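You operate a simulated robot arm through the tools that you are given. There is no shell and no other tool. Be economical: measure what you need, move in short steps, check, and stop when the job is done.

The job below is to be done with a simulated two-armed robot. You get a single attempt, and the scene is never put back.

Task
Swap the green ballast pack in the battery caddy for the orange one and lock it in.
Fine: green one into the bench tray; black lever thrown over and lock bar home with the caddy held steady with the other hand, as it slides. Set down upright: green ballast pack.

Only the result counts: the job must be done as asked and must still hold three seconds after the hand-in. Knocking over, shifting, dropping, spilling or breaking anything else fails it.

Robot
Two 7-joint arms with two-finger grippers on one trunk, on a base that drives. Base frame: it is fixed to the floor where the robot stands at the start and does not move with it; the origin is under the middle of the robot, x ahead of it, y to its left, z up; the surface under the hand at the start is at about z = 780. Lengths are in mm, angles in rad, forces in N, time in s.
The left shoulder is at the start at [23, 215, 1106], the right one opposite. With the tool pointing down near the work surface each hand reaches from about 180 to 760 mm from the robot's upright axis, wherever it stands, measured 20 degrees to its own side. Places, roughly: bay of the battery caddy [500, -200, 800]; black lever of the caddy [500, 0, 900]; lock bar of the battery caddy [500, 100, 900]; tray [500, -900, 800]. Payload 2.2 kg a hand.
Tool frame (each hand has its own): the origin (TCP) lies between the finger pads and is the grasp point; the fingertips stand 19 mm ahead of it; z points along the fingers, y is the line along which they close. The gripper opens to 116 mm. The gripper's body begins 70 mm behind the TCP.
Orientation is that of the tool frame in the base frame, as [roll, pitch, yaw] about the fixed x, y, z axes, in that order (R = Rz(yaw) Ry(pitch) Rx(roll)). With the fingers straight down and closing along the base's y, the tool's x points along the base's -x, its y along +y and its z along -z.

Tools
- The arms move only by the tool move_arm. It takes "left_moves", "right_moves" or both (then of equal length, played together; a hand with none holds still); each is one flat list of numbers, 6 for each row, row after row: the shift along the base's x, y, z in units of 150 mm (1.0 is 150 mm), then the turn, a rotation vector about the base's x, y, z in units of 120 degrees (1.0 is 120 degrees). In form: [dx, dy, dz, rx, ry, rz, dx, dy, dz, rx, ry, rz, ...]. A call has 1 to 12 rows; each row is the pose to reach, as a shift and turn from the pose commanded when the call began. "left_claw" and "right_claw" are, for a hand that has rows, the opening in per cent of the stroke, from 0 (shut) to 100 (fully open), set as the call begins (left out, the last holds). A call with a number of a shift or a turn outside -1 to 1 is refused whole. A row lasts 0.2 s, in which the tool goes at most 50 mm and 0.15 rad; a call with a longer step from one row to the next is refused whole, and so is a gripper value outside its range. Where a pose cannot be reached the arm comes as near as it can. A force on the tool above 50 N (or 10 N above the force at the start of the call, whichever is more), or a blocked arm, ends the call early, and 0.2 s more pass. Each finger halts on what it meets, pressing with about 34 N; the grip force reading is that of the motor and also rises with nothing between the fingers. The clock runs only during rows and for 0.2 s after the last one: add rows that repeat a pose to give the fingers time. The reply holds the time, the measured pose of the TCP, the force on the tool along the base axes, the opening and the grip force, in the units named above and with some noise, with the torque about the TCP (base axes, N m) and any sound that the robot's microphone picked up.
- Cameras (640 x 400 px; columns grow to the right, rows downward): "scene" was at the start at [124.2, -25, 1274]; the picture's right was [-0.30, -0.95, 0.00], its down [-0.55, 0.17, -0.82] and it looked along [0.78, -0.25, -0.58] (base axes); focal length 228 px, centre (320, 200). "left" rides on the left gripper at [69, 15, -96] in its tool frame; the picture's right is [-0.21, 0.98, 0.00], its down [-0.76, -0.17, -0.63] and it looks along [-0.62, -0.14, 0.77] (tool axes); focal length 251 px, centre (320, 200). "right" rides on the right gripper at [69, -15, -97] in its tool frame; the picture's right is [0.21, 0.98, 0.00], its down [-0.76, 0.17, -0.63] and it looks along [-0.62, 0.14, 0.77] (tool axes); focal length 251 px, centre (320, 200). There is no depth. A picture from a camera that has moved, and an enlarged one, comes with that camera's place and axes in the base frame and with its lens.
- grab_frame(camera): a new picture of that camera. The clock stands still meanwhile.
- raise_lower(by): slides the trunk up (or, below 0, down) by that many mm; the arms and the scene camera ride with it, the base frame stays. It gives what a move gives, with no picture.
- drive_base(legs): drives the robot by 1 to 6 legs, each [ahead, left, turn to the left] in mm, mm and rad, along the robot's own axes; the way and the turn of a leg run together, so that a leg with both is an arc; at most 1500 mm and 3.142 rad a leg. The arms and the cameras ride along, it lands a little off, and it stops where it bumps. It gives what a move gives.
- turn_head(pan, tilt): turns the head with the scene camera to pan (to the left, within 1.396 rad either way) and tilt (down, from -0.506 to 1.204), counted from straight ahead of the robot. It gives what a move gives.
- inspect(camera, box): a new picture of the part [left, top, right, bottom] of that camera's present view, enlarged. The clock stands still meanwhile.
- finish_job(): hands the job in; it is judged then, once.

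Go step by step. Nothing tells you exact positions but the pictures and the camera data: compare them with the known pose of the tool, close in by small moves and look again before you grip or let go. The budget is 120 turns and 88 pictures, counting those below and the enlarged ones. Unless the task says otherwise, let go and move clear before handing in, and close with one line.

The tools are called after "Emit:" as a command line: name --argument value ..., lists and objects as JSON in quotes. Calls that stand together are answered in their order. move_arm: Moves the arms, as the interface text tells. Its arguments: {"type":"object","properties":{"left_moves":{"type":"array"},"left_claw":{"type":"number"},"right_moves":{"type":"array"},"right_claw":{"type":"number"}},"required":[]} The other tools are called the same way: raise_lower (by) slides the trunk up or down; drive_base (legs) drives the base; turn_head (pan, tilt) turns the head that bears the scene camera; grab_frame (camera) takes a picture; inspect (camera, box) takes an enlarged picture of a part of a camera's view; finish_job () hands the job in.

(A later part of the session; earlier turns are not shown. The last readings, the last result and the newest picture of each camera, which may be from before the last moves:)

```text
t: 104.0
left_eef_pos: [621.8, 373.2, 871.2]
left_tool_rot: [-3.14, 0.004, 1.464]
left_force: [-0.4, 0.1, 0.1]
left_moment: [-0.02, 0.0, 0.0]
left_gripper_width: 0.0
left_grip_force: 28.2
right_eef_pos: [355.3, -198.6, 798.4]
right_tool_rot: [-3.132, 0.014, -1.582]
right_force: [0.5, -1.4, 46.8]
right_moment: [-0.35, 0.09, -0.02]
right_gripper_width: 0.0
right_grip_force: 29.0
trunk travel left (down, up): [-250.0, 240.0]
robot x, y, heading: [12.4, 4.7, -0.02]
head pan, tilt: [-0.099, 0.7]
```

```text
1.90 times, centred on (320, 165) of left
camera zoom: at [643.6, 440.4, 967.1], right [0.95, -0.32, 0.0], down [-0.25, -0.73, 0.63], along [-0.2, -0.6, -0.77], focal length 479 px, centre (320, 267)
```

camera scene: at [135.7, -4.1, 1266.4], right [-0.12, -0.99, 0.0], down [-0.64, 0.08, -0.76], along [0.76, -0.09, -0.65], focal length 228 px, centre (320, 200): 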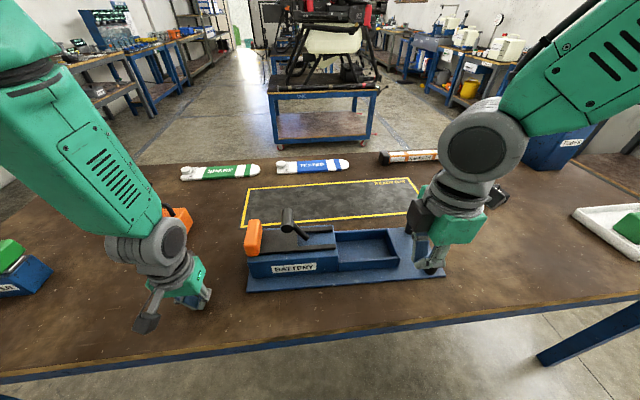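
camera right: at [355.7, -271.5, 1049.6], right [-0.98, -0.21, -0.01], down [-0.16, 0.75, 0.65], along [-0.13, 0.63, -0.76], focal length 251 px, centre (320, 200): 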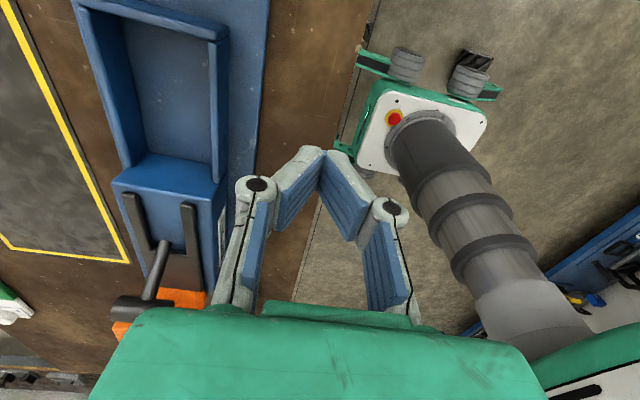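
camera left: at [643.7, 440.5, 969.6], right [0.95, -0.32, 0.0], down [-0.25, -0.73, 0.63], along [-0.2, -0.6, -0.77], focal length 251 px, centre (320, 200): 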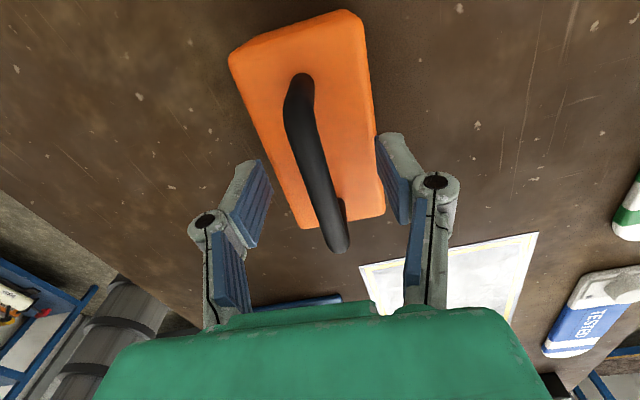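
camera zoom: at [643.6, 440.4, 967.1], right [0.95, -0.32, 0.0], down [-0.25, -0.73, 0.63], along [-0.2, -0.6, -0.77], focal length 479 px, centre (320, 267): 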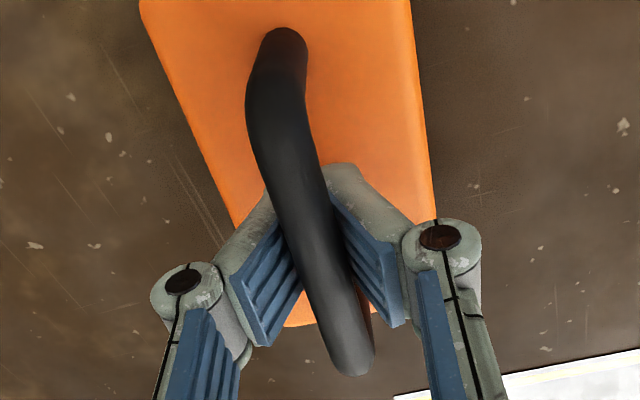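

The tips closed beneath the bar, so it's a loose cage. I'll open a little, raise 6 mm and close again for a firm pinch as before.

Emit:
move_arm --left_moves '[0, 0, 0, 0, 0, 0, 0, 0, 0, 0, 0, 0, 0, 0, 0.045, 0, 0, 0, 0, 0, 0.045, 0, 0, 0]' --left_claw 30

Emit:
move_arm --left_moves '[0, 0, 0, 0, 0, 0, 0, 0, 0, 0, 0, 0, 0, 0, 0, 0, 0, 0, 0, 0, 0, 0, 0, 0]' --left_claw 0

```text
t: 105.0
left_eef_pos: [623.4, 373.3, 877.0]
left_tool_rot: [-3.14, 0.002, 1.462]
left_force: [0.2, -0.7, -0.3]
left_moment: [0.02, 0.0, -0.06]
left_gripper_width: 34.8
left_grip_force: 0.1
right_eef_pos: [354.0, -199.7, 797.6]
right_tool_rot: [-3.132, 0.013, -1.581]
right_force: [0.5, 0.5, 46.3]
right_moment: [-0.32, 0.09, 0.01]
right_gripper_width: 0.0
right_grip_force: 28.7
trunk travel left (down, up): [-250.0, 240.0]
robot x, y, heading: [11.3, 7.0, -0.02]
head pan, tilt: [-0.099, 0.7]
```

```text
t: 106.0
left_eef_pos: [623.3, 373.1, 877.0]
left_tool_rot: [-3.141, 0.003, 1.466]
left_force: [-0.3, -1.2, -0.3]
left_moment: [-0.05, 0.02, 0.04]
left_gripper_width: 5.9
left_grip_force: 29.9
right_eef_pos: [353.7, -199.8, 799.2]
right_tool_rot: [-3.131, 0.011, -1.581]
right_force: [-1.2, 0.0, 48.7]
right_moment: [-0.35, 0.12, 0.0]
right_gripper_width: 0.3
right_grip_force: 28.7
trunk travel left (down, up): [-250.0, 240.0]
robot x, y, heading: [10.6, 4.0, -0.015]
head pan, tilt: [-0.099, 0.7]
```

Firm pinch now (5.9 mm). With the left hand anchored on the orange pack, I'll free the right hand, lift it and turn it to view and later hold the caddy's black handle.

Emit:
move_arm --right_moves '[0, 0, 0.03, 0, 0, -0.03, 0, 0, 0.09, 0, 0, -0.09, 0, 0, 0.17, 0, 0, -0.16, 0, 0, 0.27, 0, 0, -0.23, 0, 0, 0.37, 0, 0, -0.3, 0, 0, 0.47, 0, 0, -0.37, 0, 0, 0.57, 0, 0, -0.44, 0, 0, 0.67, 0, 0, -0.51, 0, 0, 0.77, 0, 0, -0.58, 0, 0, 0.86, 0, 0, -0.65, 0, 0, 0.94, 0, 0, -0.71, 0, 0, 1, 0, 0, -0.75]' --right_claw 60

Emit:
move_arm --right_moves '[0.02, -0.03, 0.05, 0, 0, 0, 0.05, -0.08, 0.12, 0, 0, 0, 0.09, -0.15, 0.2, 0, 0, 0, 0.14, -0.23, 0.28, 0, 0, 0, 0.19, -0.32, 0.35, 0, 0, 0, 0.24, -0.41, 0.4, 0, 0, 0, 0.28, -0.49, 0.4, 0, 0, 0, 0.3, -0.55, 0.4, 0, 0, 0, 0.3, -0.6, 0.4, 0, 0, 0]'

Emit:
grab_frame --camera "right"

```text
t: 108.7
left_eef_pos: [623.2, 372.9, 876.8]
left_tool_rot: [-3.137, 0.003, 1.463]
left_force: [-1.1, -0.3, 0.4]
left_moment: [0.13, 0.02, 0.04]
left_gripper_width: 6.0
left_grip_force: 30.0
right_eef_pos: [353.8, -200.0, 947.6]
right_tool_rot: [-3.131, 0.013, 3.129]
right_force: [0.5, 0.4, 0.4]
right_moment: [0.0, -0.03, -0.01]
right_gripper_width: 69.5
right_grip_force: 0.0
trunk travel left (down, up): [-250.0, 240.0]
robot x, y, heading: [11.2, 4.0, -0.024]
head pan, tilt: [-0.099, 0.7]
```

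```text
t: 110.7
left_eef_pos: [624.5, 372.2, 876.5]
left_tool_rot: [-3.137, 0.0, 1.465]
left_force: [0.0, -0.7, -0.4]
left_moment: [0.04, -0.02, 0.0]
left_gripper_width: 6.3
left_grip_force: 29.4
right_eef_pos: [399.6, -289.5, 1005.8]
right_tool_rot: [-3.131, 0.014, 3.13]
right_force: [-0.1, -0.8, -0.2]
right_moment: [-0.01, 0.0, -0.01]
right_gripper_width: 69.5
right_grip_force: 0.1
trunk travel left (down, up): [-250.0, 240.0]
robot x, y, heading: [11.9, 4.0, -0.02]
head pan, tilt: [-0.099, 0.7]
```

```text
47 pictures are left
camera right: at [330.7, -303.8, 1102.7], right [-0.2, 0.98, -0.01], down [0.75, 0.16, 0.64], along [0.63, 0.12, -0.77], focal length 251 px, centre (320, 200)
```

right: 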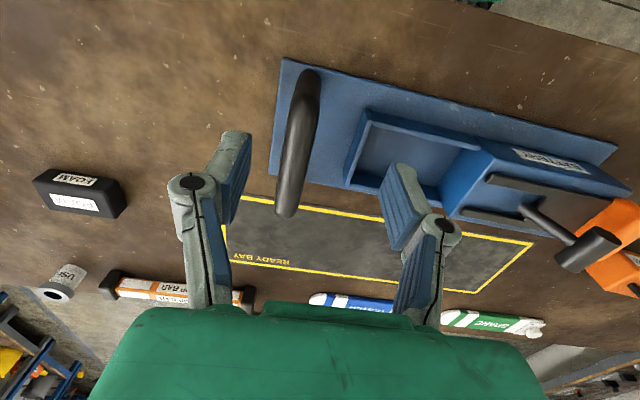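

Emit:
inspect --camera "right" --box '[320, 80, 520, 220]'

```text
2.86 times, centred on (420, 150) of right
camera zoom: at [330.7, -303.8, 1102.7], right [-0.2, 0.98, -0.01], down [0.75, 0.16, 0.64], along [0.63, 0.12, -0.77], focal length 718 px, centre (34, 343)
```

zoom: 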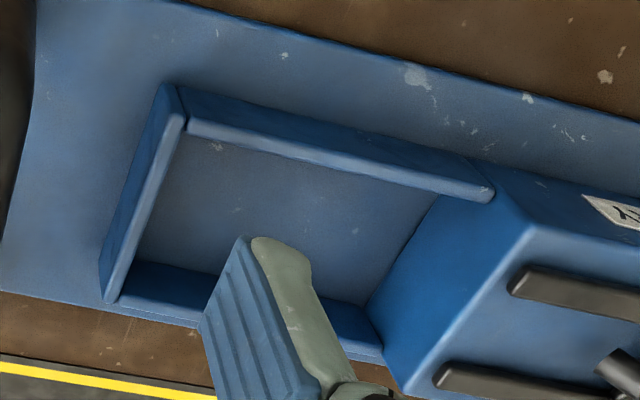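

The bay floor spans about y -213 to -86 and x 440 to 522, so its centre is near [480, -151]; the pack is about 115 × 62 mm, so it fits with a little play. I'll brace the right hand on bare bench beside the caddy at [390, -410] before carrying the orange pack.

Emit:
move_arm --right_moves '[0, -0.05, -0.03, 0, 0, 0, 0, -0.13, -0.08, 0, 0, 0, -0.02, -0.23, -0.15, 0, 0, 0, -0.03, -0.34, -0.23, 0, 0, 0, -0.05, -0.45, -0.32, 0, 0, 0, -0.06, -0.56, -0.42, 0, 0, 0, -0.06, -0.66, -0.52, 0, 0, 0, -0.06, -0.74, -0.62, 0, 0, 0, -0.06, -0.8, -0.72, 0, 0, 0, -0.06, -0.8, -0.82, 0, 0, 0, -0.06, -0.8, -0.92, 0, 0, 0, -0.06, -0.8, -1, 0, 0, 0]' --right_claw 0

Emit:
move_arm --right_moves '[0, 0, -0.06, 0, 0, 0, 0, 0, -0.12, 0, 0, 0, 0, 0, -0.18, 0, 0, 0, 0, 0, -0.24, 0, 0, 0, 0, 0, -0.29, 0, 0, 0, 0, 0, -0.33, 0, 0, 0, 0, 0, -0.37, 0, 0, 0, 0, 0, -0.4, 0, 0, 0, 0, 0, -0.43, 0, 0, 0, 0, 0, -0.45, 0, 0, 0, 0, 0, -0.47, 0, 0, 0]'

```text
t: 113.2
left_eef_pos: [623.6, 372.1, 875.7]
left_tool_rot: [-3.139, 0.002, 1.465]
left_force: [-1.5, -0.5, 0.1]
left_moment: [0.0, 0.01, 0.01]
left_gripper_width: 6.0
left_grip_force: 29.1
right_eef_pos: [392.1, -410.3, 857.8]
right_tool_rot: [-3.13, 0.014, 3.133]
right_force: [0.7, -0.2, 1.5]
right_moment: [0.01, 0.02, 0.01]
right_gripper_width: 0.0
right_grip_force: 28.8
trunk travel left (down, up): [-250.0, 240.0]
robot x, y, heading: [8.9, 10.6, -0.022]
head pan, tilt: [-0.099, 0.7]
```

```text
t: 115.3
left_eef_pos: [620.3, 374.8, 877.1]
left_tool_rot: [-3.138, 0.006, 1.464]
left_force: [1.8, 0.0, -7.0]
left_moment: [0.01, 0.02, 0.0]
left_gripper_width: 5.8
left_grip_force: 29.3
right_eef_pos: [392.0, -410.6, 797.0]
right_tool_rot: [-3.124, 0.024, 3.132]
right_force: [-6.2, 1.9, 28.2]
right_moment: [0.1, 0.44, -0.01]
right_gripper_width: 0.0
right_grip_force: 28.7
trunk travel left (down, up): [-250.0, 240.0]
robot x, y, heading: [12.9, 8.7, -0.016]
head pan, tilt: [-0.099, 0.7]
stopped in row 10 (right hand): the force on the tool passed its limit at 56 N (the readings are from after the stop); the commanded pose is now the measured one
```

Braced. I'll lift the orange pack slowly.

Emit:
move_arm --left_moves '[0, 0, 0.02, 0, 0, 0, 0, 0, 0.06, 0, 0, 0, 0, 0, 0.12, 0, 0, 0, 0, 0, 0.2, 0, 0, 0, 0, 0, 0.3, 0, 0, 0, 0, 0, 0.4, 0, 0, 0, 0, 0, 0.5, 0, 0, 0, 0, 0, 0.6, 0, 0, 0, 0, 0, 0.7, 0, 0, 0, 0, 0, 0.8, 0, 0, 0, 0, 0, 0.88, 0, 0, 0, 0, 0, 0.94, 0, 0, 0]'

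Emit:
grab_frame --camera "scene"

```text
t: 117.9
left_eef_pos: [620.0, 374.0, 1020.3]
left_tool_rot: [3.14, 0.004, 1.463]
left_force: [-0.5, 0.4, -7.5]
left_moment: [0.01, 0.01, 0.0]
left_gripper_width: 6.3
left_grip_force: 29.4
right_eef_pos: [391.2, -411.5, 798.6]
right_tool_rot: [-3.127, 0.027, 3.132]
right_force: [1.6, 0.6, 46.5]
right_moment: [0.11, 0.48, 0.01]
right_gripper_width: 0.0
right_grip_force: 28.0
trunk travel left (down, up): [-250.0, 240.0]
robot x, y, heading: [7.4, 7.2, -0.017]
head pan, tilt: [-0.099, 0.7]
```

```text
45 pictures are left
camera scene: at [135.6, 4.0, 1266.8], right [-0.12, -0.99, 0.01], down [-0.64, 0.07, -0.76], along [0.76, -0.09, -0.65], focal length 228 px, centre (320, 200)
```

scene: 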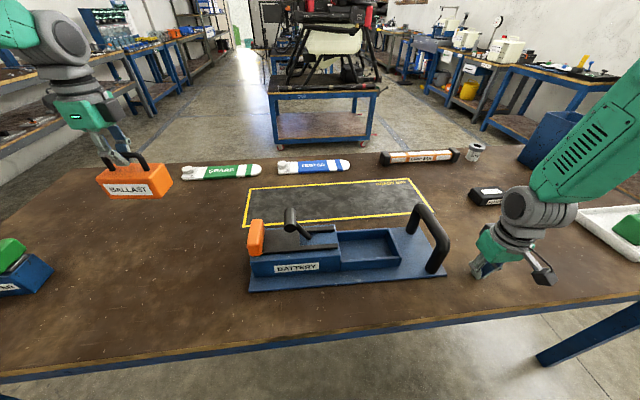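

The lever knob reaches about z = 930, so I'll raise the pack to about 1075 and carry it over slowly in stages.

Emit:
move_arm --left_moves '[-0.007, -0.026, 0.02, 0, 0, 0, -0.021, -0.079, 0.05, 0, 0, 0, -0.04, -0.149, 0.09, 0, 0, 0, -0.061, -0.228, 0.13, 0, 0, 0, -0.085, -0.316, 0.17, 0, 0, 0, -0.108, -0.403, 0.21, 0, 0, 0, -0.132, -0.491, 0.25, 0, 0, 0, -0.155, -0.579, 0.29, 0, 0, 0, -0.179, -0.667, 0.32, 0, 0, 0, -0.202, -0.754, 0.345, 0, 0, 0, -0.221, -0.824, 0.36, 0, 0, 0, -0.235, -0.877, 0.37, 0, 0, 0]'

Emit:
move_arm --left_moves '[-0.007, -0.026, 0, 0, 0, 0, -0.021, -0.079, 0, 0, 0, 0, -0.04, -0.149, 0, 0, 0, 0, -0.061, -0.228, 0, 0, 0, 0, -0.085, -0.316, 0, 0, 0, 0, -0.108, -0.403, 0, 0, 0, 0, -0.132, -0.491, 0, 0, 0, 0, -0.155, -0.579, 0, 0, 0, 0, -0.179, -0.667, 0, 0, 0, 0, -0.202, -0.754, 0, 0, 0, 0, -0.221, -0.824, 0, 0, 0, 0, -0.235, -0.877, 0, 0, 0, 0]'

Emit:
move_arm --left_moves '[-0.007, -0.026, 0, 0, 0, 0, -0.021, -0.079, 0, 0, 0, 0, -0.04, -0.149, 0, 0, 0, 0, -0.061, -0.228, 0, 0, 0, 0, -0.085, -0.316, 0, 0, 0, 0, -0.108, -0.403, 0, 0, 0, 0, -0.132, -0.491, 0, 0, 0, 0, -0.155, -0.579, 0, 0, 0, 0, -0.179, -0.667, 0, 0, 0, 0, -0.202, -0.754, 0, 0, 0, 0, -0.221, -0.824, 0, 0, 0, 0, -0.235, -0.877, 0, 0, 0, 0]'

Emit:
move_arm --left_moves '[-0.007, -0.026, 0, 0, 0, 0.005, -0.021, -0.079, 0, 0, 0, 0.01, -0.04, -0.149, 0, 0, 0, 0.015, -0.061, -0.228, 0, 0, 0, 0.02, -0.085, -0.316, 0, 0, 0, 0.025, -0.108, -0.403, 0, 0, 0, 0.03, -0.132, -0.491, 0, 0, 0, 0.035, -0.155, -0.579, 0, 0, 0, 0.04, -0.179, -0.667, 0, 0, 0, 0.04, -0.202, -0.754, 0, 0, 0, 0.04, -0.221, -0.824, 0, 0, 0, 0.04, -0.235, -0.877, 0, 0, 0, 0.04]'

Emit:
grab_frame --camera "scene"

Emit:
grab_frame --camera "left"

```text
t: 120.5
left_eef_pos: [585.4, 243.2, 1076.5]
left_tool_rot: [3.14, 0.005, 1.462]
left_force: [0.3, 0.1, -7.2]
left_moment: [0.0, -0.04, 0.0]
left_gripper_width: 5.9
left_grip_force: 28.8
right_eef_pos: [391.6, -409.9, 798.5]
right_tool_rot: [-3.125, 0.026, 3.131]
right_force: [2.1, 1.1, 45.8]
right_moment: [0.11, 0.48, 0.02]
right_gripper_width: 0.1
right_grip_force: 28.7
trunk travel left (down, up): [-250.0, 240.0]
robot x, y, heading: [7.8, 3.4, -0.019]
head pan, tilt: [-0.099, 0.7]
```

```text
t: 123.1
left_eef_pos: [549.6, 112.2, 1075.8]
left_tool_rot: [3.139, 0.002, 1.463]
left_force: [-0.1, 0.3, -7.4]
left_moment: [0.05, -0.01, 0.02]
left_gripper_width: 5.7
left_grip_force: 29.1
right_eef_pos: [391.2, -411.6, 798.5]
right_tool_rot: [-3.125, 0.026, 3.132]
right_force: [1.6, -0.4, 47.4]
right_moment: [0.12, 0.48, -0.04]
right_gripper_width: 0.0
right_grip_force: 28.1
trunk travel left (down, up): [-250.0, 240.0]
robot x, y, heading: [11.8, 7.3, -0.019]
head pan, tilt: [-0.099, 0.7]
```

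```text
t: 125.7
left_eef_pos: [513.0, -21.1, 1076.0]
left_tool_rot: [3.14, 0.004, 1.463]
left_force: [-0.5, 0.4, -6.8]
left_moment: [0.01, 0.03, -0.01]
left_gripper_width: 6.1
left_grip_force: 28.8
right_eef_pos: [390.2, -412.2, 798.9]
right_tool_rot: [-3.127, 0.028, 3.13]
right_force: [0.3, 2.3, 47.7]
right_moment: [0.16, 0.49, 0.0]
right_gripper_width: 0.0
right_grip_force: 28.3
trunk travel left (down, up): [-250.0, 240.0]
robot x, y, heading: [12.6, 5.9, -0.018]
head pan, tilt: [-0.099, 0.7]
```

```text
t: 128.5
left_eef_pos: [504.4, -128.7, 1094.6]
left_tool_rot: [-3.134, 0.054, 1.61]
left_force: [-0.4, -0.6, -7.9]
left_moment: [0.02, 0.01, -0.03]
left_gripper_width: 6.1
left_grip_force: 28.7
right_eef_pos: [391.7, -411.5, 798.5]
right_tool_rot: [-3.13, 0.026, 3.134]
right_force: [-5.6, 9.3, 28.2]
right_moment: [0.21, 0.36, -0.1]
right_gripper_width: 0.2
right_grip_force: 28.4
trunk travel left (down, up): [-250.0, 240.0]
robot x, y, heading: [10.4, 5.9, -0.023]
head pan, tilt: [-0.099, 0.7]
stopped in row 12 (left hand): the arm was blocked; the commanded pose is now the measured one
```

```text
44 pictures are left
camera scene: at [136.5, -1.7, 1266.3], right [-0.12, -0.99, 0.0], down [-0.64, 0.08, -0.76], along [0.76, -0.09, -0.65], focal length 228 px, centre (320, 200)
```

scene: 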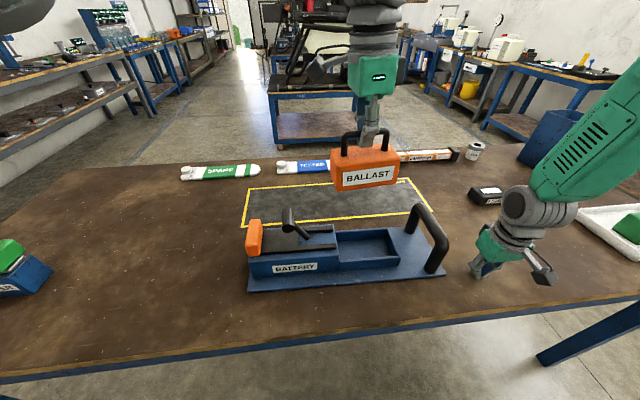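

```text
43 pictures are left
camera left: at [516.5, -53.0, 1188.0], right [0.98, -0.18, 0.0], down [-0.13, -0.73, 0.67], along [-0.12, -0.66, -0.74], focal length 251 px, centre (320, 200)
```

left: 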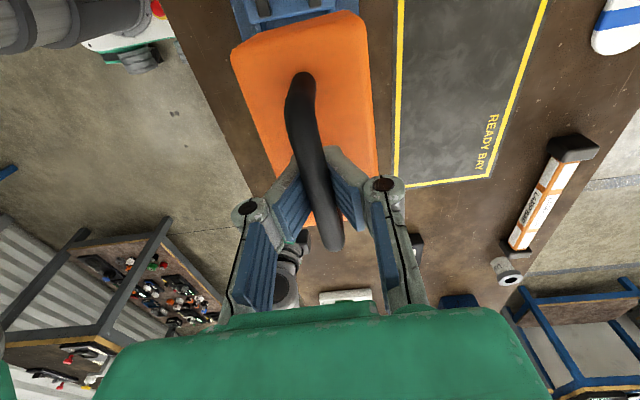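

The left arm hit its range limit reaching across. Standing 200 mm further right would put everything in comfortable reach, so I'll bring the left hand back, lift the right and then shift the base.

Emit:
move_arm --left_moves '[-0.005, 0.03, 0, 0, 0, -0.005, -0.02, 0.09, 0, 0, 0, -0.01, -0.03, 0.17, 0, 0, 0, -0.015, -0.05, 0.26, 0, 0, 0, -0.02, -0.07, 0.36, 0, 0, 0, -0.025, -0.09, 0.46, 0, 0, 0, -0.027, -0.11, 0.56, 0, 0, 0, -0.027, -0.13, 0.66, 0, 0, 0, -0.027, -0.15, 0.76, 0, 0, 0, -0.027, -0.17, 0.86, 0, 0, 0, -0.17, -0.17, 0.94, 0, 0, 0, -0.027, -0.17, 1, 0, 0, 0, -0.027]'

```text
refused: row 10 steps farther than a row can; nothing moved
```

Emit:
move_arm --left_moves '[-0.005, 0.03, 0, 0, 0, -0.005, -0.02, 0.09, 0, 0, 0, -0.01, -0.03, 0.17, 0, 0, 0, -0.015, -0.05, 0.26, 0, 0, 0, -0.02, -0.07, 0.36, 0, 0, 0, -0.025, -0.09, 0.46, 0, 0, 0, -0.027, -0.11, 0.56, 0, 0, 0, -0.027, -0.13, 0.66, 0, 0, 0, -0.027, -0.15, 0.76, 0, 0, 0, -0.027, -0.17, 0.86, 0, 0, 0, -0.027, -0.17, 0.94, 0, 0, 0, -0.027, -0.17, 1, 0, 0, 0, -0.027]'

Emit:
move_arm --right_moves '[0, 0, 0.03, 0, 0, 0, 0, 0, 0.09, 0, 0, 0, 0, 0, 0.17, 0, 0, 0, 0, 0, 0.27, 0, 0, 0, 0, 0, 0.37, 0, 0, 0, 0, 0, 0.47, 0, 0, 0, 0, 0, 0.57, 0, 0, 0, 0, 0, 0.67, 0, 0, 0, 0, 0, 0.77, 0, 0, 0, 0, 0, 0.86, 0, 0, 0, 0, 0, 0.94, 0, 0, 0, 0, 0, 1, 0, 0, 0]'

Emit:
move_arm --right_moves '[0, 0.02, 0.03, 0, 0, 0, 0, 0.07, 0.09, 0, 0, 0, 0, 0.15, 0.16, 0, 0, 0, 0, 0.24, 0.24, 0, 0, 0, 0, 0.34, 0.32, 0, 0, 0, 0, 0.44, 0.4, 0, 0, 0, 0, 0.54, 0.45, 0, 0, 0, 0, 0.64, 0.45, 0, 0, 0, 0, 0.74, 0.45, 0, 0, 0, 0, 0.83, 0.45, 0, 0, 0, 0, 0.9, 0.45, 0, 0, 0, 0, 0.94, 0.45, 0, 0, 0]'

```text
t: 131.1
left_eef_pos: [477.5, 20.7, 1098.6]
left_tool_rot: [-3.14, 0.057, 1.545]
left_force: [-0.3, -1.0, -7.1]
left_moment: [0.02, 0.04, -0.04]
left_gripper_width: 6.0
left_grip_force: 28.8
right_eef_pos: [389.6, -412.0, 799.1]
right_tool_rot: [-3.125, 0.029, 3.131]
right_force: [2.1, 1.5, 34.2]
right_moment: [0.09, 0.3, -0.01]
right_gripper_width: 0.1
right_grip_force: 27.9
trunk travel left (down, up): [-250.0, 240.0]
robot x, y, heading: [13.4, 6.9, -0.016]
head pan, tilt: [-0.099, 0.7]
```

```text
t: 133.7
left_eef_pos: [478.2, 17.0, 1098.3]
left_tool_rot: [-3.139, 0.053, 1.547]
left_force: [0.0, 0.7, -7.2]
left_moment: [-0.01, -0.01, 0.0]
left_gripper_width: 6.0
left_grip_force: 28.1
right_eef_pos: [390.5, -414.7, 947.9]
right_tool_rot: [-3.129, 0.029, 3.129]
right_force: [0.1, -0.1, 0.6]
right_moment: [0.0, 0.03, 0.0]
right_gripper_width: 0.0
right_grip_force: 29.1
trunk travel left (down, up): [-250.0, 240.0]
robot x, y, heading: [9.2, 6.5, -0.023]
head pan, tilt: [-0.099, 0.7]
```

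```text
t: 136.3
left_eef_pos: [477.9, 17.9, 1098.1]
left_tool_rot: [-3.139, 0.052, 1.547]
left_force: [0.0, -0.8, -7.1]
left_moment: [0.03, 0.04, 0.02]
left_gripper_width: 6.1
left_grip_force: 28.5
right_eef_pos: [390.7, -272.6, 1013.7]
right_tool_rot: [-3.13, 0.026, 3.131]
right_force: [-0.5, 0.0, 0.6]
right_moment: [-0.02, 0.02, 0.02]
right_gripper_width: 0.1
right_grip_force: 28.3
trunk travel left (down, up): [-250.0, 240.0]
robot x, y, heading: [14.4, 7.5, -0.015]
head pan, tilt: [-0.099, 0.7]
```

Emit:
drive_base --legs '[[0, -34, 0], [0, -34, 0], [0, -34, 0], [0, -34, 0], [0, -34, 0], [0, -34, 0]]'

Emit:
grab_frame --camera "scene"

```text
t: 139.4
left_eef_pos: [474.7, -196.1, 1097.1]
left_tool_rot: [-3.14, 0.045, 1.546]
left_force: [0.4, -1.6, -7.3]
left_moment: [0.07, 0.0, 0.0]
left_gripper_width: 5.9
left_grip_force: 28.8
right_eef_pos: [388.0, -485.0, 1012.6]
right_tool_rot: [-3.136, 0.026, 3.13]
right_force: [-0.2, -0.6, -0.7]
right_moment: [0.08, -0.03, 0.03]
right_gripper_width: 0.0
right_grip_force: 28.4
trunk travel left (down, up): [-250.0, 240.0]
robot x, y, heading: [9.0, -203.5, -0.022]
head pan, tilt: [-0.099, 0.7]
```

```text
42 pictures are left
camera scene: at [134.1, -222.5, 1265.9], right [-0.12, -0.99, -0.01], down [-0.64, 0.09, -0.76], along [0.76, -0.08, -0.65], focal length 228 px, centre (320, 200)
```

scene: 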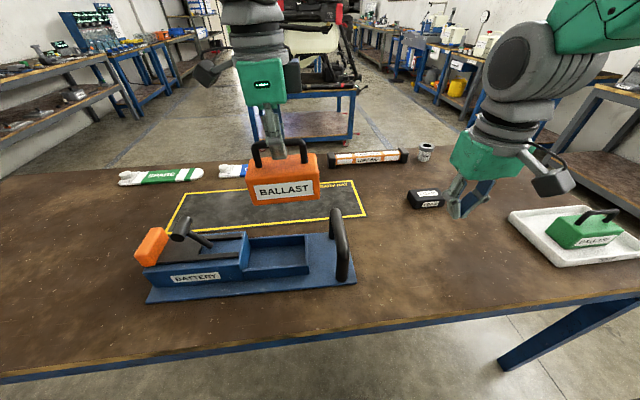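

The short legs caused little sway. I'll brace the right hand straight down on bare bench at [388, -485].

Emit:
move_arm --right_moves '[0, 0, -0.03, 0, 0, 0, 0, 0, -0.09, 0, 0, 0, 0, 0, -0.17, 0, 0, 0, 0, 0, -0.27, 0, 0, 0, 0, 0, -0.37, 0, 0, 0, 0, 0, -0.47, 0, 0, 0, 0, 0, -0.57, 0, 0, 0, 0, 0, -0.67, 0, 0, 0, 0, 0, -0.77, 0, 0, 0, 0, 0, -0.86, 0, 0, 0, 0, 0, -0.94, 0, 0, 0, 0, 0, -1, 0, 0, 0]'

Emit:
move_arm --right_moves '[0, 0, -0.05, 0, 0, 0, 0, 0, -0.11, 0, 0, 0, 0, 0, -0.17, 0, 0, 0, 0, 0, -0.23, 0, 0, 0, 0, 0, -0.29, 0, 0, 0, 0, 0, -0.34, 0, 0, 0, 0, 0, -0.38, 0, 0, 0, 0, 0, -0.42, 0, 0, 0, 0, 0, -0.45, 0, 0, 0, 0, 0, -0.48, 0, 0, 0, 0, 0, -0.5, 0, 0, 0]'

Emit:
move_arm --left_moves '[0, 0, 0, 0, 0, 0, 0, 0, 0, 0, 0, 0]'

```text
t: 142.0
left_eef_pos: [471.8, -189.9, 1099.4]
left_tool_rot: [3.141, 0.053, 1.544]
left_force: [0.8, -0.7, -6.9]
left_moment: [-0.02, -0.01, -0.02]
left_gripper_width: 6.0
left_grip_force: 28.0
right_eef_pos: [384.2, -478.4, 864.2]
right_tool_rot: [-3.13, 0.03, 3.128]
right_force: [0.0, -0.2, 0.9]
right_moment: [-0.01, 0.02, 0.0]
right_gripper_width: 0.0
right_grip_force: 28.6
trunk travel left (down, up): [-250.0, 240.0]
robot x, y, heading: [9.4, -199.4, -0.022]
head pan, tilt: [-0.099, 0.7]
```

```text
t: 144.3
left_eef_pos: [467.2, -182.8, 1098.8]
left_tool_rot: [3.139, 0.056, 1.544]
left_force: [-0.1, 0.1, -7.5]
left_moment: [0.02, -0.02, 0.03]
left_gripper_width: 5.7
left_grip_force: 28.8
right_eef_pos: [383.2, -475.1, 799.3]
right_tool_rot: [-3.122, 0.038, 3.129]
right_force: [-6.2, -1.0, 29.5]
right_moment: [0.03, 0.4, 0.02]
right_gripper_width: 0.0
right_grip_force: 28.9
trunk travel left (down, up): [-250.0, 240.0]
robot x, y, heading: [12.3, -198.2, -0.019]
head pan, tilt: [-0.099, 0.7]
stopped in row 11 (right hand): the force on the tool passed its limit at 58 N (the readings are from after the stop); the commanded pose is now the measured one
```

```text
t: 144.9
left_eef_pos: [466.9, -184.2, 1100.9]
left_tool_rot: [3.138, 0.058, 1.545]
left_force: [-0.3, -0.4, -6.3]
left_moment: [0.03, 0.0, 0.02]
left_gripper_width: 6.0
left_grip_force: 28.7
right_eef_pos: [383.8, -476.3, 797.3]
right_tool_rot: [-3.124, 0.041, 3.129]
right_force: [-4.3, -4.2, 35.7]
right_moment: [-0.02, 0.45, 0.04]
right_gripper_width: 0.0
right_grip_force: 28.6
trunk travel left (down, up): [-250.0, 240.0]
robot x, y, heading: [9.7, -199.0, -0.021]
head pan, tilt: [-0.099, 0.7]
```

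Steady. I'll align the orange pack over the bay, level it and lower it to z = 1000.

Emit:
move_arm --left_moves '[0.01, 0.02, 0, 0.004, 0, 0, 0.02, 0.05, 0, 0.008, 0, 0, 0.035, 0.09, -0.02, 0.012, 0, 0, 0.05, 0.13, -0.06, 0.016, 0, 0, 0.065, 0.17, -0.12, 0.02, 0, 0, 0.075, 0.2, -0.19, 0.024, 0, 0, 0.08, 0.213, -0.27, 0.0277, 0, 0, 0.08, 0.213, -0.36, 0.0277, 0, 0, 0.08, 0.213, -0.45, 0.0277, 0, 0, 0.08, 0.213, -0.54, 0.0277, 0, 0, 0.08, 0.213, -0.61, 0.0277, 0, 0, 0.08, 0.213, -0.65, 0.0277, 0, 0]'

Emit:
grab_frame --camera "scene"

Emit:
grab_frame --camera "left"

```text
t: 147.5
left_eef_pos: [480.5, -150.8, 1003.8]
left_tool_rot: [3.139, 0.001, 1.546]
left_force: [-0.4, 0.3, -7.1]
left_moment: [-0.02, -0.01, 0.0]
left_gripper_width: 6.0
left_grip_force: 28.2
right_eef_pos: [386.2, -474.8, 797.7]
right_tool_rot: [-3.122, 0.041, 3.129]
right_force: [0.8, -6.2, 46.0]
right_moment: [0.02, 0.46, 0.08]
right_gripper_width: 0.0
right_grip_force: 28.7
trunk travel left (down, up): [-250.0, 240.0]
robot x, y, heading: [8.9, -202.4, -0.021]
head pan, tilt: [-0.099, 0.7]
```

```text
41 pictures are left
camera scene: at [131.4, -207.5, 1266.8], right [-0.12, -0.99, 0.0], down [-0.64, 0.08, -0.76], along [0.76, -0.09, -0.64], focal length 228 px, centre (320, 200)
```

scene: 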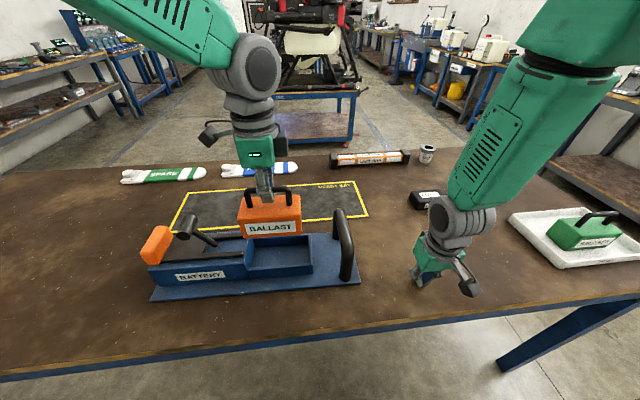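

```text
40 pictures are left
camera left: at [494.6, -82.2, 1099.6], right [0.97, -0.24, 0.0], down [-0.19, -0.75, 0.63], along [-0.15, -0.61, -0.78], focal length 251 px, centre (320, 200)
```

left: 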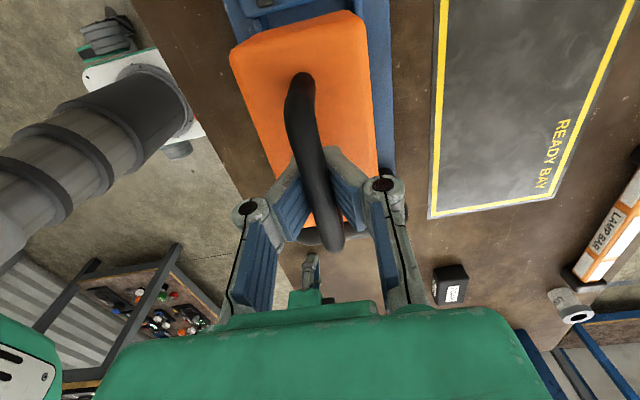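

Emit:
inspect --camera "scene" --box '[210, 180, 350, 290]'

```text
3.64 times, centred on (280, 235) of scene
camera zoom: at [131.4, -207.5, 1266.8], right [-0.12, -0.99, 0.0], down [-0.64, 0.08, -0.76], along [0.76, -0.09, -0.64], focal length 827 px, centre (466, 73)
```

zoom: 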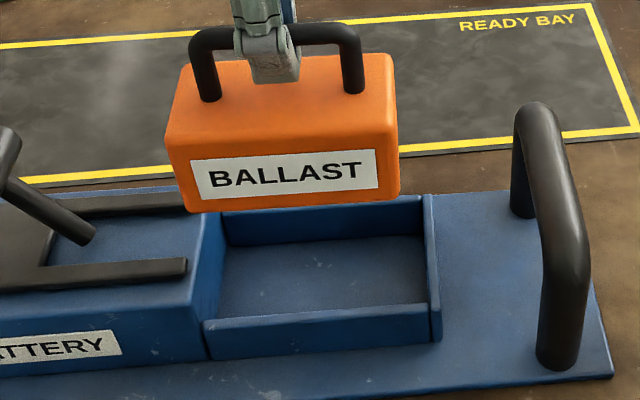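

The bay centre checks out at [482, -151], right below the pack. I'll lower into it.

Emit:
move_arm --left_moves '[0, 0, -0.04, 0, 0, 0, 0, 0, -0.1, 0, 0, 0, 0, 0, -0.18, 0, 0, 0, 0, 0, -0.26, 0, 0, 0, 0, 0, -0.34, 0, 0, 0, 0, 0, -0.42, 0, 0, 0, 0, 0, -0.49, 0, 0, 0, 0, 0, -0.55, 0, 0, 0, 0, 0, -0.6, 0, 0, 0, 0, 0, -0.6, 0, 0, 0]'

Emit:
inspect --camera "scene" --box '[210, 180, 350, 290]'

Emit:
grab_frame --camera "left"

```text
t: 149.7
left_eef_pos: [479.3, -150.4, 913.4]
left_tool_rot: [3.14, 0.0, 1.544]
left_force: [0.1, -0.5, -8.1]
left_moment: [0.01, -0.01, 0.0]
left_gripper_width: 6.2
left_grip_force: 28.3
right_eef_pos: [385.1, -474.5, 798.5]
right_tool_rot: [-3.123, 0.043, 3.13]
right_force: [0.2, -2.3, 43.6]
right_moment: [0.09, 0.43, 0.02]
right_gripper_width: 0.1
right_grip_force: 28.0
trunk travel left (down, up): [-250.0, 240.0]
robot x, y, heading: [10.0, -198.5, -0.018]
head pan, tilt: [-0.099, 0.7]
```

```text
3.64 times, centred on (280, 235) of scene
camera zoom: at [131.7, -207.0, 1266.8], right [-0.12, -0.99, 0.0], down [-0.64, 0.08, -0.76], along [0.76, -0.09, -0.65], focal length 827 px, centre (466, 73)
```

zoom: 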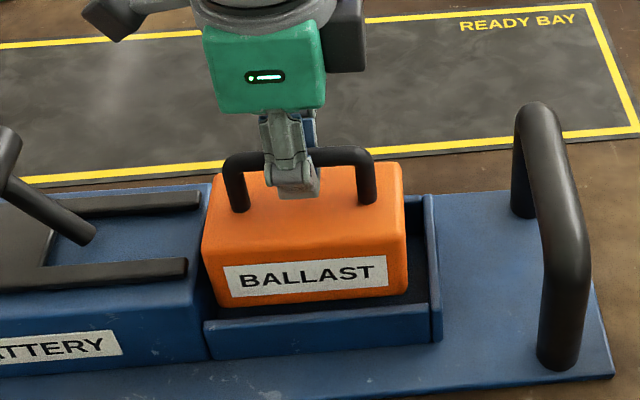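

```text
37 pictures are left
camera left: at [494.4, -82.3, 1009.5], right [0.97, -0.24, 0.0], down [-0.19, -0.75, 0.63], along [-0.15, -0.61, -0.78], focal length 251 px, centre (320, 200)
```

left: 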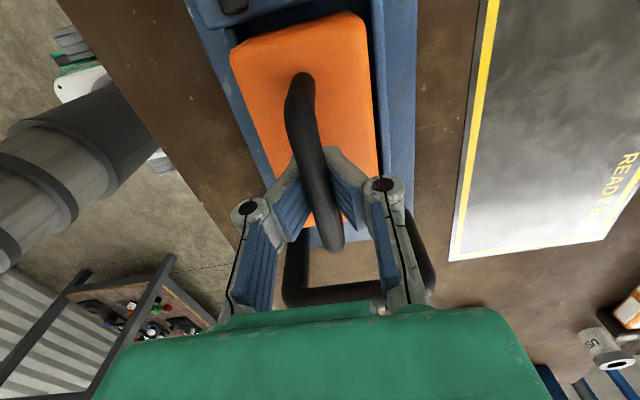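

The pack is entering cleanly, slightly nearer the block side. I'll shift 5 mm towards -y and lower to seat.

Emit:
move_arm --left_moves '[0, -0.015, 0, 0, 0, 0, 0, -0.033, 0, 0, 0, 0, 0, -0.033, -0.03, 0, 0, 0, 0, -0.033, -0.06, 0, 0, 0, 0, -0.033, -0.09, 0, 0, 0, 0, -0.033, -0.12, 0, 0, 0, 0, -0.033, -0.14, 0, 0, 0, 0, -0.033, -0.155, 0, 0, 0, 0, -0.033, -0.165, 0, 0, 0]'

```text
t: 151.7
left_eef_pos: [479.6, -155.7, 888.7]
left_tool_rot: [3.139, -0.001, 1.544]
left_force: [-0.1, -0.4, -7.4]
left_moment: [-0.01, 0.0, 0.01]
left_gripper_width: 6.3
left_grip_force: 29.0
right_eef_pos: [384.6, -474.8, 798.4]
right_tool_rot: [-3.123, 0.041, 3.129]
right_force: [1.7, -1.3, 43.5]
right_moment: [0.12, 0.43, 0.0]
right_gripper_width: 0.1
right_grip_force: 28.4
trunk travel left (down, up): [-250.0, 240.0]
robot x, y, heading: [10.4, -200.7, -0.018]
head pan, tilt: [-0.099, 0.7]
```

Emit:
move_arm --left_moves '[0, 0, -0.01, 0, 0, 0, 0, 0, -0.02, 0, 0, 0, 0, 0, -0.03, 0, 0, 0]'

Emit:
inspect --camera "scene" --box '[210, 180, 350, 290]'

```text
t: 152.5
left_eef_pos: [478.8, -154.7, 884.4]
left_tool_rot: [3.139, -0.001, 1.545]
left_force: [0.0, 0.2, -7.8]
left_moment: [0.0, 0.02, -0.01]
left_gripper_width: 6.3
left_grip_force: 28.5
right_eef_pos: [385.1, -475.4, 800.1]
right_tool_rot: [-3.122, 0.041, 3.13]
right_force: [0.8, -2.5, 43.0]
right_moment: [0.11, 0.39, 0.02]
right_gripper_width: 0.1
right_grip_force: 28.6
trunk travel left (down, up): [-250.0, 240.0]
robot x, y, heading: [8.8, -202.6, -0.022]
head pan, tilt: [-0.099, 0.7]
```

```text
3.64 times, centred on (280, 235) of scene
camera zoom: at [131.8, -206.6, 1266.8], right [-0.12, -0.99, 0.0], down [-0.64, 0.08, -0.76], along [0.76, -0.09, -0.65], focal length 827 px, centre (466, 73)
```

zoom: 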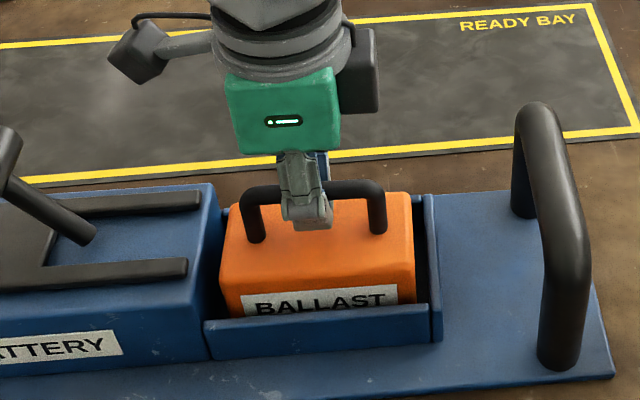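

Emit:
move_arm --left_moves '[0, 0, -0.01, 0, 0, 0, 0, 0, -0.02, 0, 0, 0, 0, 0, -0.03, 0, 0, 0]'

```text
t: 153.3
left_eef_pos: [479.9, -157.2, 880.6]
left_tool_rot: [3.137, 0.001, 1.545]
left_force: [0.4, -1.2, 0.1]
left_moment: [0.0, 0.0, 0.01]
left_gripper_width: 0.0
left_grip_force: 28.8
right_eef_pos: [385.1, -474.2, 797.9]
right_tool_rot: [-3.123, 0.042, 3.131]
right_force: [2.2, 0.1, 39.7]
right_moment: [0.12, 0.41, 0.02]
right_gripper_width: 0.1
right_grip_force: 28.2
trunk travel left (down, up): [-250.0, 240.0]
robot x, y, heading: [5.9, -199.6, -0.02]
head pan, tilt: [-0.099, 0.7]
```

Seated: the load is off and the bar slipped free in the fingers. I'll open and rise.

Emit:
move_arm --left_moves '[0, 0, 0, 0, 0, 0, 0, 0, 0, 0, 0, 0, 0, 0, 0, 0, 0, 0, 0, 0, 0.03, 0, 0, 0, 0, 0, 0.09, 0, 0, 0, 0, 0, 0.17, 0, 0, 0, 0, 0, 0.27, 0, 0, 0, 0, 0, 0.37, 0, 0, 0, 0, 0, 0.47, 0, 0, 0, 0, 0, 0.57, 0, 0, 0, 0, 0, 0.65, 0, 0, 0, 0, 0, 0.7, 0, 0, 0]' --left_claw 45

Emit:
inspect --camera "scene" --box '[130, 180, 370, 310]'

Emit:
inspect --camera "left" --box '[180, 0, 460, 200]'

```text
t: 155.9
left_eef_pos: [480.6, -156.0, 985.7]
left_tool_rot: [3.136, 0.001, 1.542]
left_force: [-0.1, 0.2, 0.4]
left_moment: [-0.01, -0.01, -0.01]
left_gripper_width: 52.4
left_grip_force: 0.0
right_eef_pos: [384.5, -474.6, 798.1]
right_tool_rot: [-3.122, 0.041, 3.129]
right_force: [1.7, -0.4, 40.2]
right_moment: [0.11, 0.35, -0.01]
right_gripper_width: 0.0
right_grip_force: 29.2
trunk travel left (down, up): [-250.0, 240.0]
robot x, y, heading: [9.4, -200.7, -0.016]
head pan, tilt: [-0.099, 0.7]
```

```text
2.67 times, centred on (250, 245) of scene
camera zoom: at [131.2, -206.6, 1266.9], right [-0.12, -0.99, 0.0], down [-0.64, 0.08, -0.76], along [0.76, -0.09, -0.64], focal length 607 px, centre (507, 80)
```

zoom: 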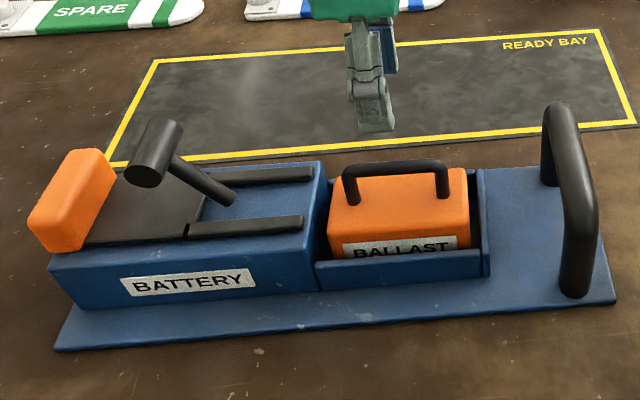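

```text
2.00 times, centred on (320, 100) of left
camera zoom: at [494.9, -86.9, 1081.8], right [0.97, -0.24, 0.0], down [-0.19, -0.75, 0.63], along [-0.15, -0.61, -0.77], focal length 503 px, centre (320, 400)
```

zoom: 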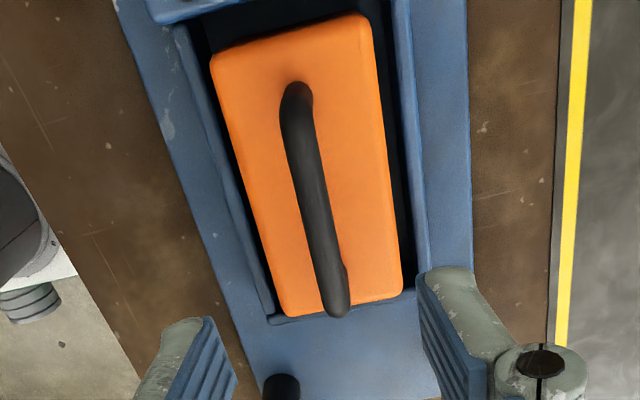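

Orange pack is seated in the bay. Now I'll bring the right hand over to the caddy's handle bar (about x = 455, y = -305, z ≈ 890).

Emit:
move_arm --right_moves '[0, 0, 0.03, 0, 0, 0, 0, 0, 0.09, 0, 0, 0, 0, 0, 0.17, 0, 0, 0, 0, 0, 0.27, 0.001, 0.002, 0, 0, 0.01, 0.37, 0.002, 0.004, 0, 0, 0.03, 0.47, 0.003, 0.006, 0, 0, 0.06, 0.57, 0.004, 0.009, 0, 0, 0.09, 0.67, 0.005, 0.012, 0, 0, 0.12, 0.77, 0.006, 0.014, 0, 0, 0.15, 0.86, 0.007, 0.016, 0, 0, 0.18, 0.94, 0.009, 0.018, 0, 0, 0.2, 1, 0.0094, 0.0196, 0]' --right_claw 60

Emit:
move_arm --right_moves '[0.02, 0.04, 0.05, 0, 0, 0, 0.05, 0.1, 0.11, 0, 0, 0, 0.09, 0.17, 0.18, 0, 0, 0, 0.13, 0.25, 0.25, 0, 0, 0, 0.18, 0.34, 0.31, 0, 0, 0, 0.23, 0.44, 0.35, 0, 0, 0, 0.28, 0.54, 0.35, 0, 0, 0, 0.33, 0.64, 0.35, 0, 0, 0, 0.38, 0.73, 0.35, 0, 0, 0, 0.42, 0.81, 0.35, 0, 0, 0, 0.45, 0.88, 0.35, 0, 0, 0, 0.47, 0.93, 0.35, 0, 0, 0]'

Emit:
grab_frame --camera "right"

Emit:
grab_frame --camera "scene"

```text
t: 158.5
left_eef_pos: [481.2, -157.9, 983.6]
left_tool_rot: [3.141, -0.001, 1.544]
left_force: [0.3, -0.7, -0.1]
left_moment: [-0.02, 0.0, -0.01]
left_gripper_width: 52.0
left_grip_force: 0.0
right_eef_pos: [385.5, -447.5, 948.1]
right_tool_rot: [3.14, -0.002, 3.128]
right_force: [0.5, 0.3, -0.4]
right_moment: [0.0, 0.03, 0.01]
right_gripper_width: 69.9
right_grip_force: 0.1
trunk travel left (down, up): [-250.0, 240.0]
robot x, y, heading: [9.1, -195.6, -0.022]
head pan, tilt: [-0.099, 0.7]
```

```text
t: 161.1
left_eef_pos: [481.2, -157.2, 983.8]
left_tool_rot: [3.139, -0.001, 1.545]
left_force: [0.7, -0.2, 0.5]
left_moment: [-0.02, 0.0, 0.04]
left_gripper_width: 51.9
left_grip_force: 0.1
right_eef_pos: [456.5, -304.5, 999.4]
right_tool_rot: [3.139, -0.001, 3.128]
right_force: [0.3, 0.3, 0.0]
right_moment: [0.03, -0.02, 0.03]
right_gripper_width: 69.4
right_grip_force: 0.1
trunk travel left (down, up): [-250.0, 240.0]
robot x, y, heading: [11.2, -195.8, -0.015]
head pan, tilt: [-0.099, 0.7]
```

```text
33 pictures are left
camera right: at [387.1, -319.9, 1096.3], right [-0.2, 0.98, 0.0], down [0.76, 0.15, 0.63], along [0.62, 0.13, -0.78], focal length 251 px, centre (320, 200)
```

right: 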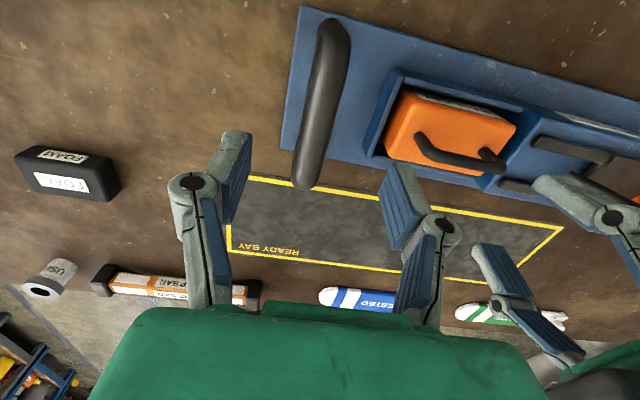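

```text
32 pictures are left
camera scene: at [134.7, -208.6, 1266.2], right [-0.12, -0.99, 0.0], down [-0.64, 0.08, -0.76], along [0.76, -0.09, -0.65], focal length 228 px, centre (320, 200)
```

scene: 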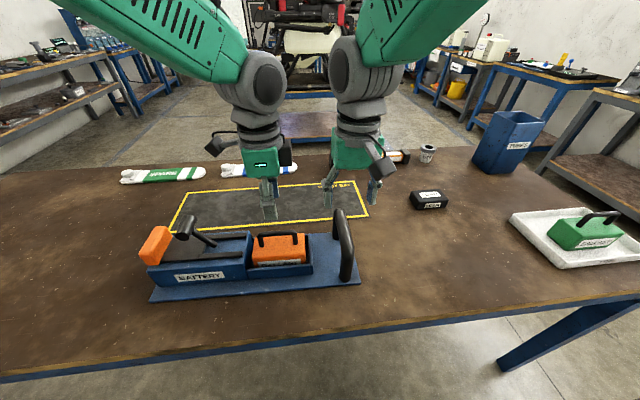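

The handle bar is at y ≈ -305.5, centred under the hand. I'll go down to about z = 893 and close on it.

Emit:
move_arm --right_moves '[0, -0.005, -0.05, 0, 0, 0, 0, -0.005, -0.12, 0, 0, 0, 0, -0.005, -0.21, 0, 0, 0, 0, -0.005, -0.3, 0, 0, 0, 0, -0.005, -0.39, 0, 0, 0, 0, -0.005, -0.48, 0, 0, 0, 0, -0.005, -0.56, 0, 0, 0, 0, -0.005, -0.63, 0, 0, 0, 0, -0.005, -0.68, 0, 0, 0, 0, -0.005, -0.71, 0, 0, 0]'

Emit:
grab_frame --camera "right"

```text
t: 163.3
left_eef_pos: [480.0, -157.3, 984.2]
left_tool_rot: [3.139, -0.002, 1.544]
left_force: [0.1, 0.1, 0.2]
left_moment: [0.02, -0.01, 0.02]
left_gripper_width: 52.4
left_grip_force: 0.0
right_eef_pos: [453.8, -307.7, 892.7]
right_tool_rot: [-3.141, -0.001, 3.127]
right_force: [0.5, 1.0, 0.0]
right_moment: [-0.02, -0.01, -0.03]
right_gripper_width: 69.7
right_grip_force: 0.1
trunk travel left (down, up): [-250.0, 240.0]
robot x, y, heading: [8.1, -200.0, -0.019]
head pan, tilt: [-0.099, 0.7]
```

```text
31 pictures are left
camera right: at [386.5, -321.9, 989.8], right [-0.2, 0.98, 0.0], down [0.76, 0.16, 0.63], along [0.62, 0.13, -0.78], focal length 251 px, centre (320, 200)
```

right: 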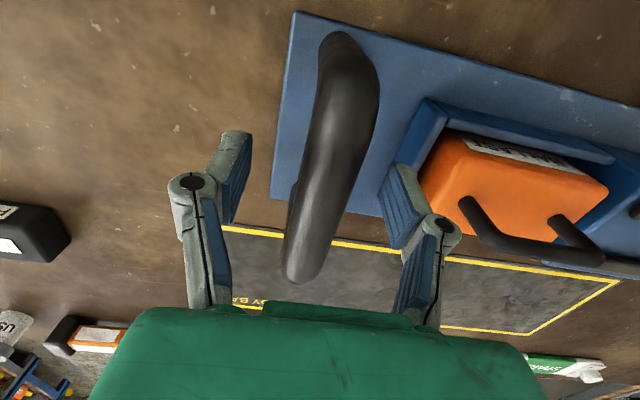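

Emit:
move_arm --right_moves '[0, 0.013, 0, 0, 0, 0, 0, 0.013, 0, 0, 0, 0, 0, 0.013, 0, 0, 0, 0, 0, 0.013, 0, 0, 0, 0]' --right_claw 0

Emit:
inspect --camera "scene" --box '[130, 180, 370, 310]'

```text
t: 164.3
left_eef_pos: [480.8, -157.2, 984.4]
left_tool_rot: [3.14, -0.002, 1.544]
left_force: [0.3, 0.3, -0.3]
left_moment: [0.01, 0.0, -0.01]
left_gripper_width: 52.2
left_grip_force: 0.1
right_eef_pos: [456.5, -305.9, 893.8]
right_tool_rot: [-3.14, -0.004, 3.127]
right_force: [0.8, -0.7, 0.9]
right_moment: [0.01, -0.06, -0.53]
right_gripper_width: 25.3
right_grip_force: 33.6
trunk travel left (down, up): [-250.0, 240.0]
robot x, y, heading: [7.3, -195.3, -0.021]
head pan, tilt: [-0.099, 0.7]
```

```text
2.67 times, centred on (250, 245) of scene
camera zoom: at [135.6, -209.0, 1266.0], right [-0.12, -0.99, 0.0], down [-0.64, 0.08, -0.76], along [0.76, -0.09, -0.65], focal length 607 px, centre (507, 80)
```

zoom: 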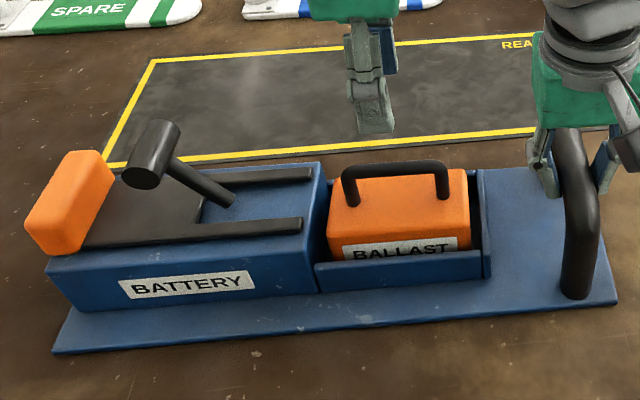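

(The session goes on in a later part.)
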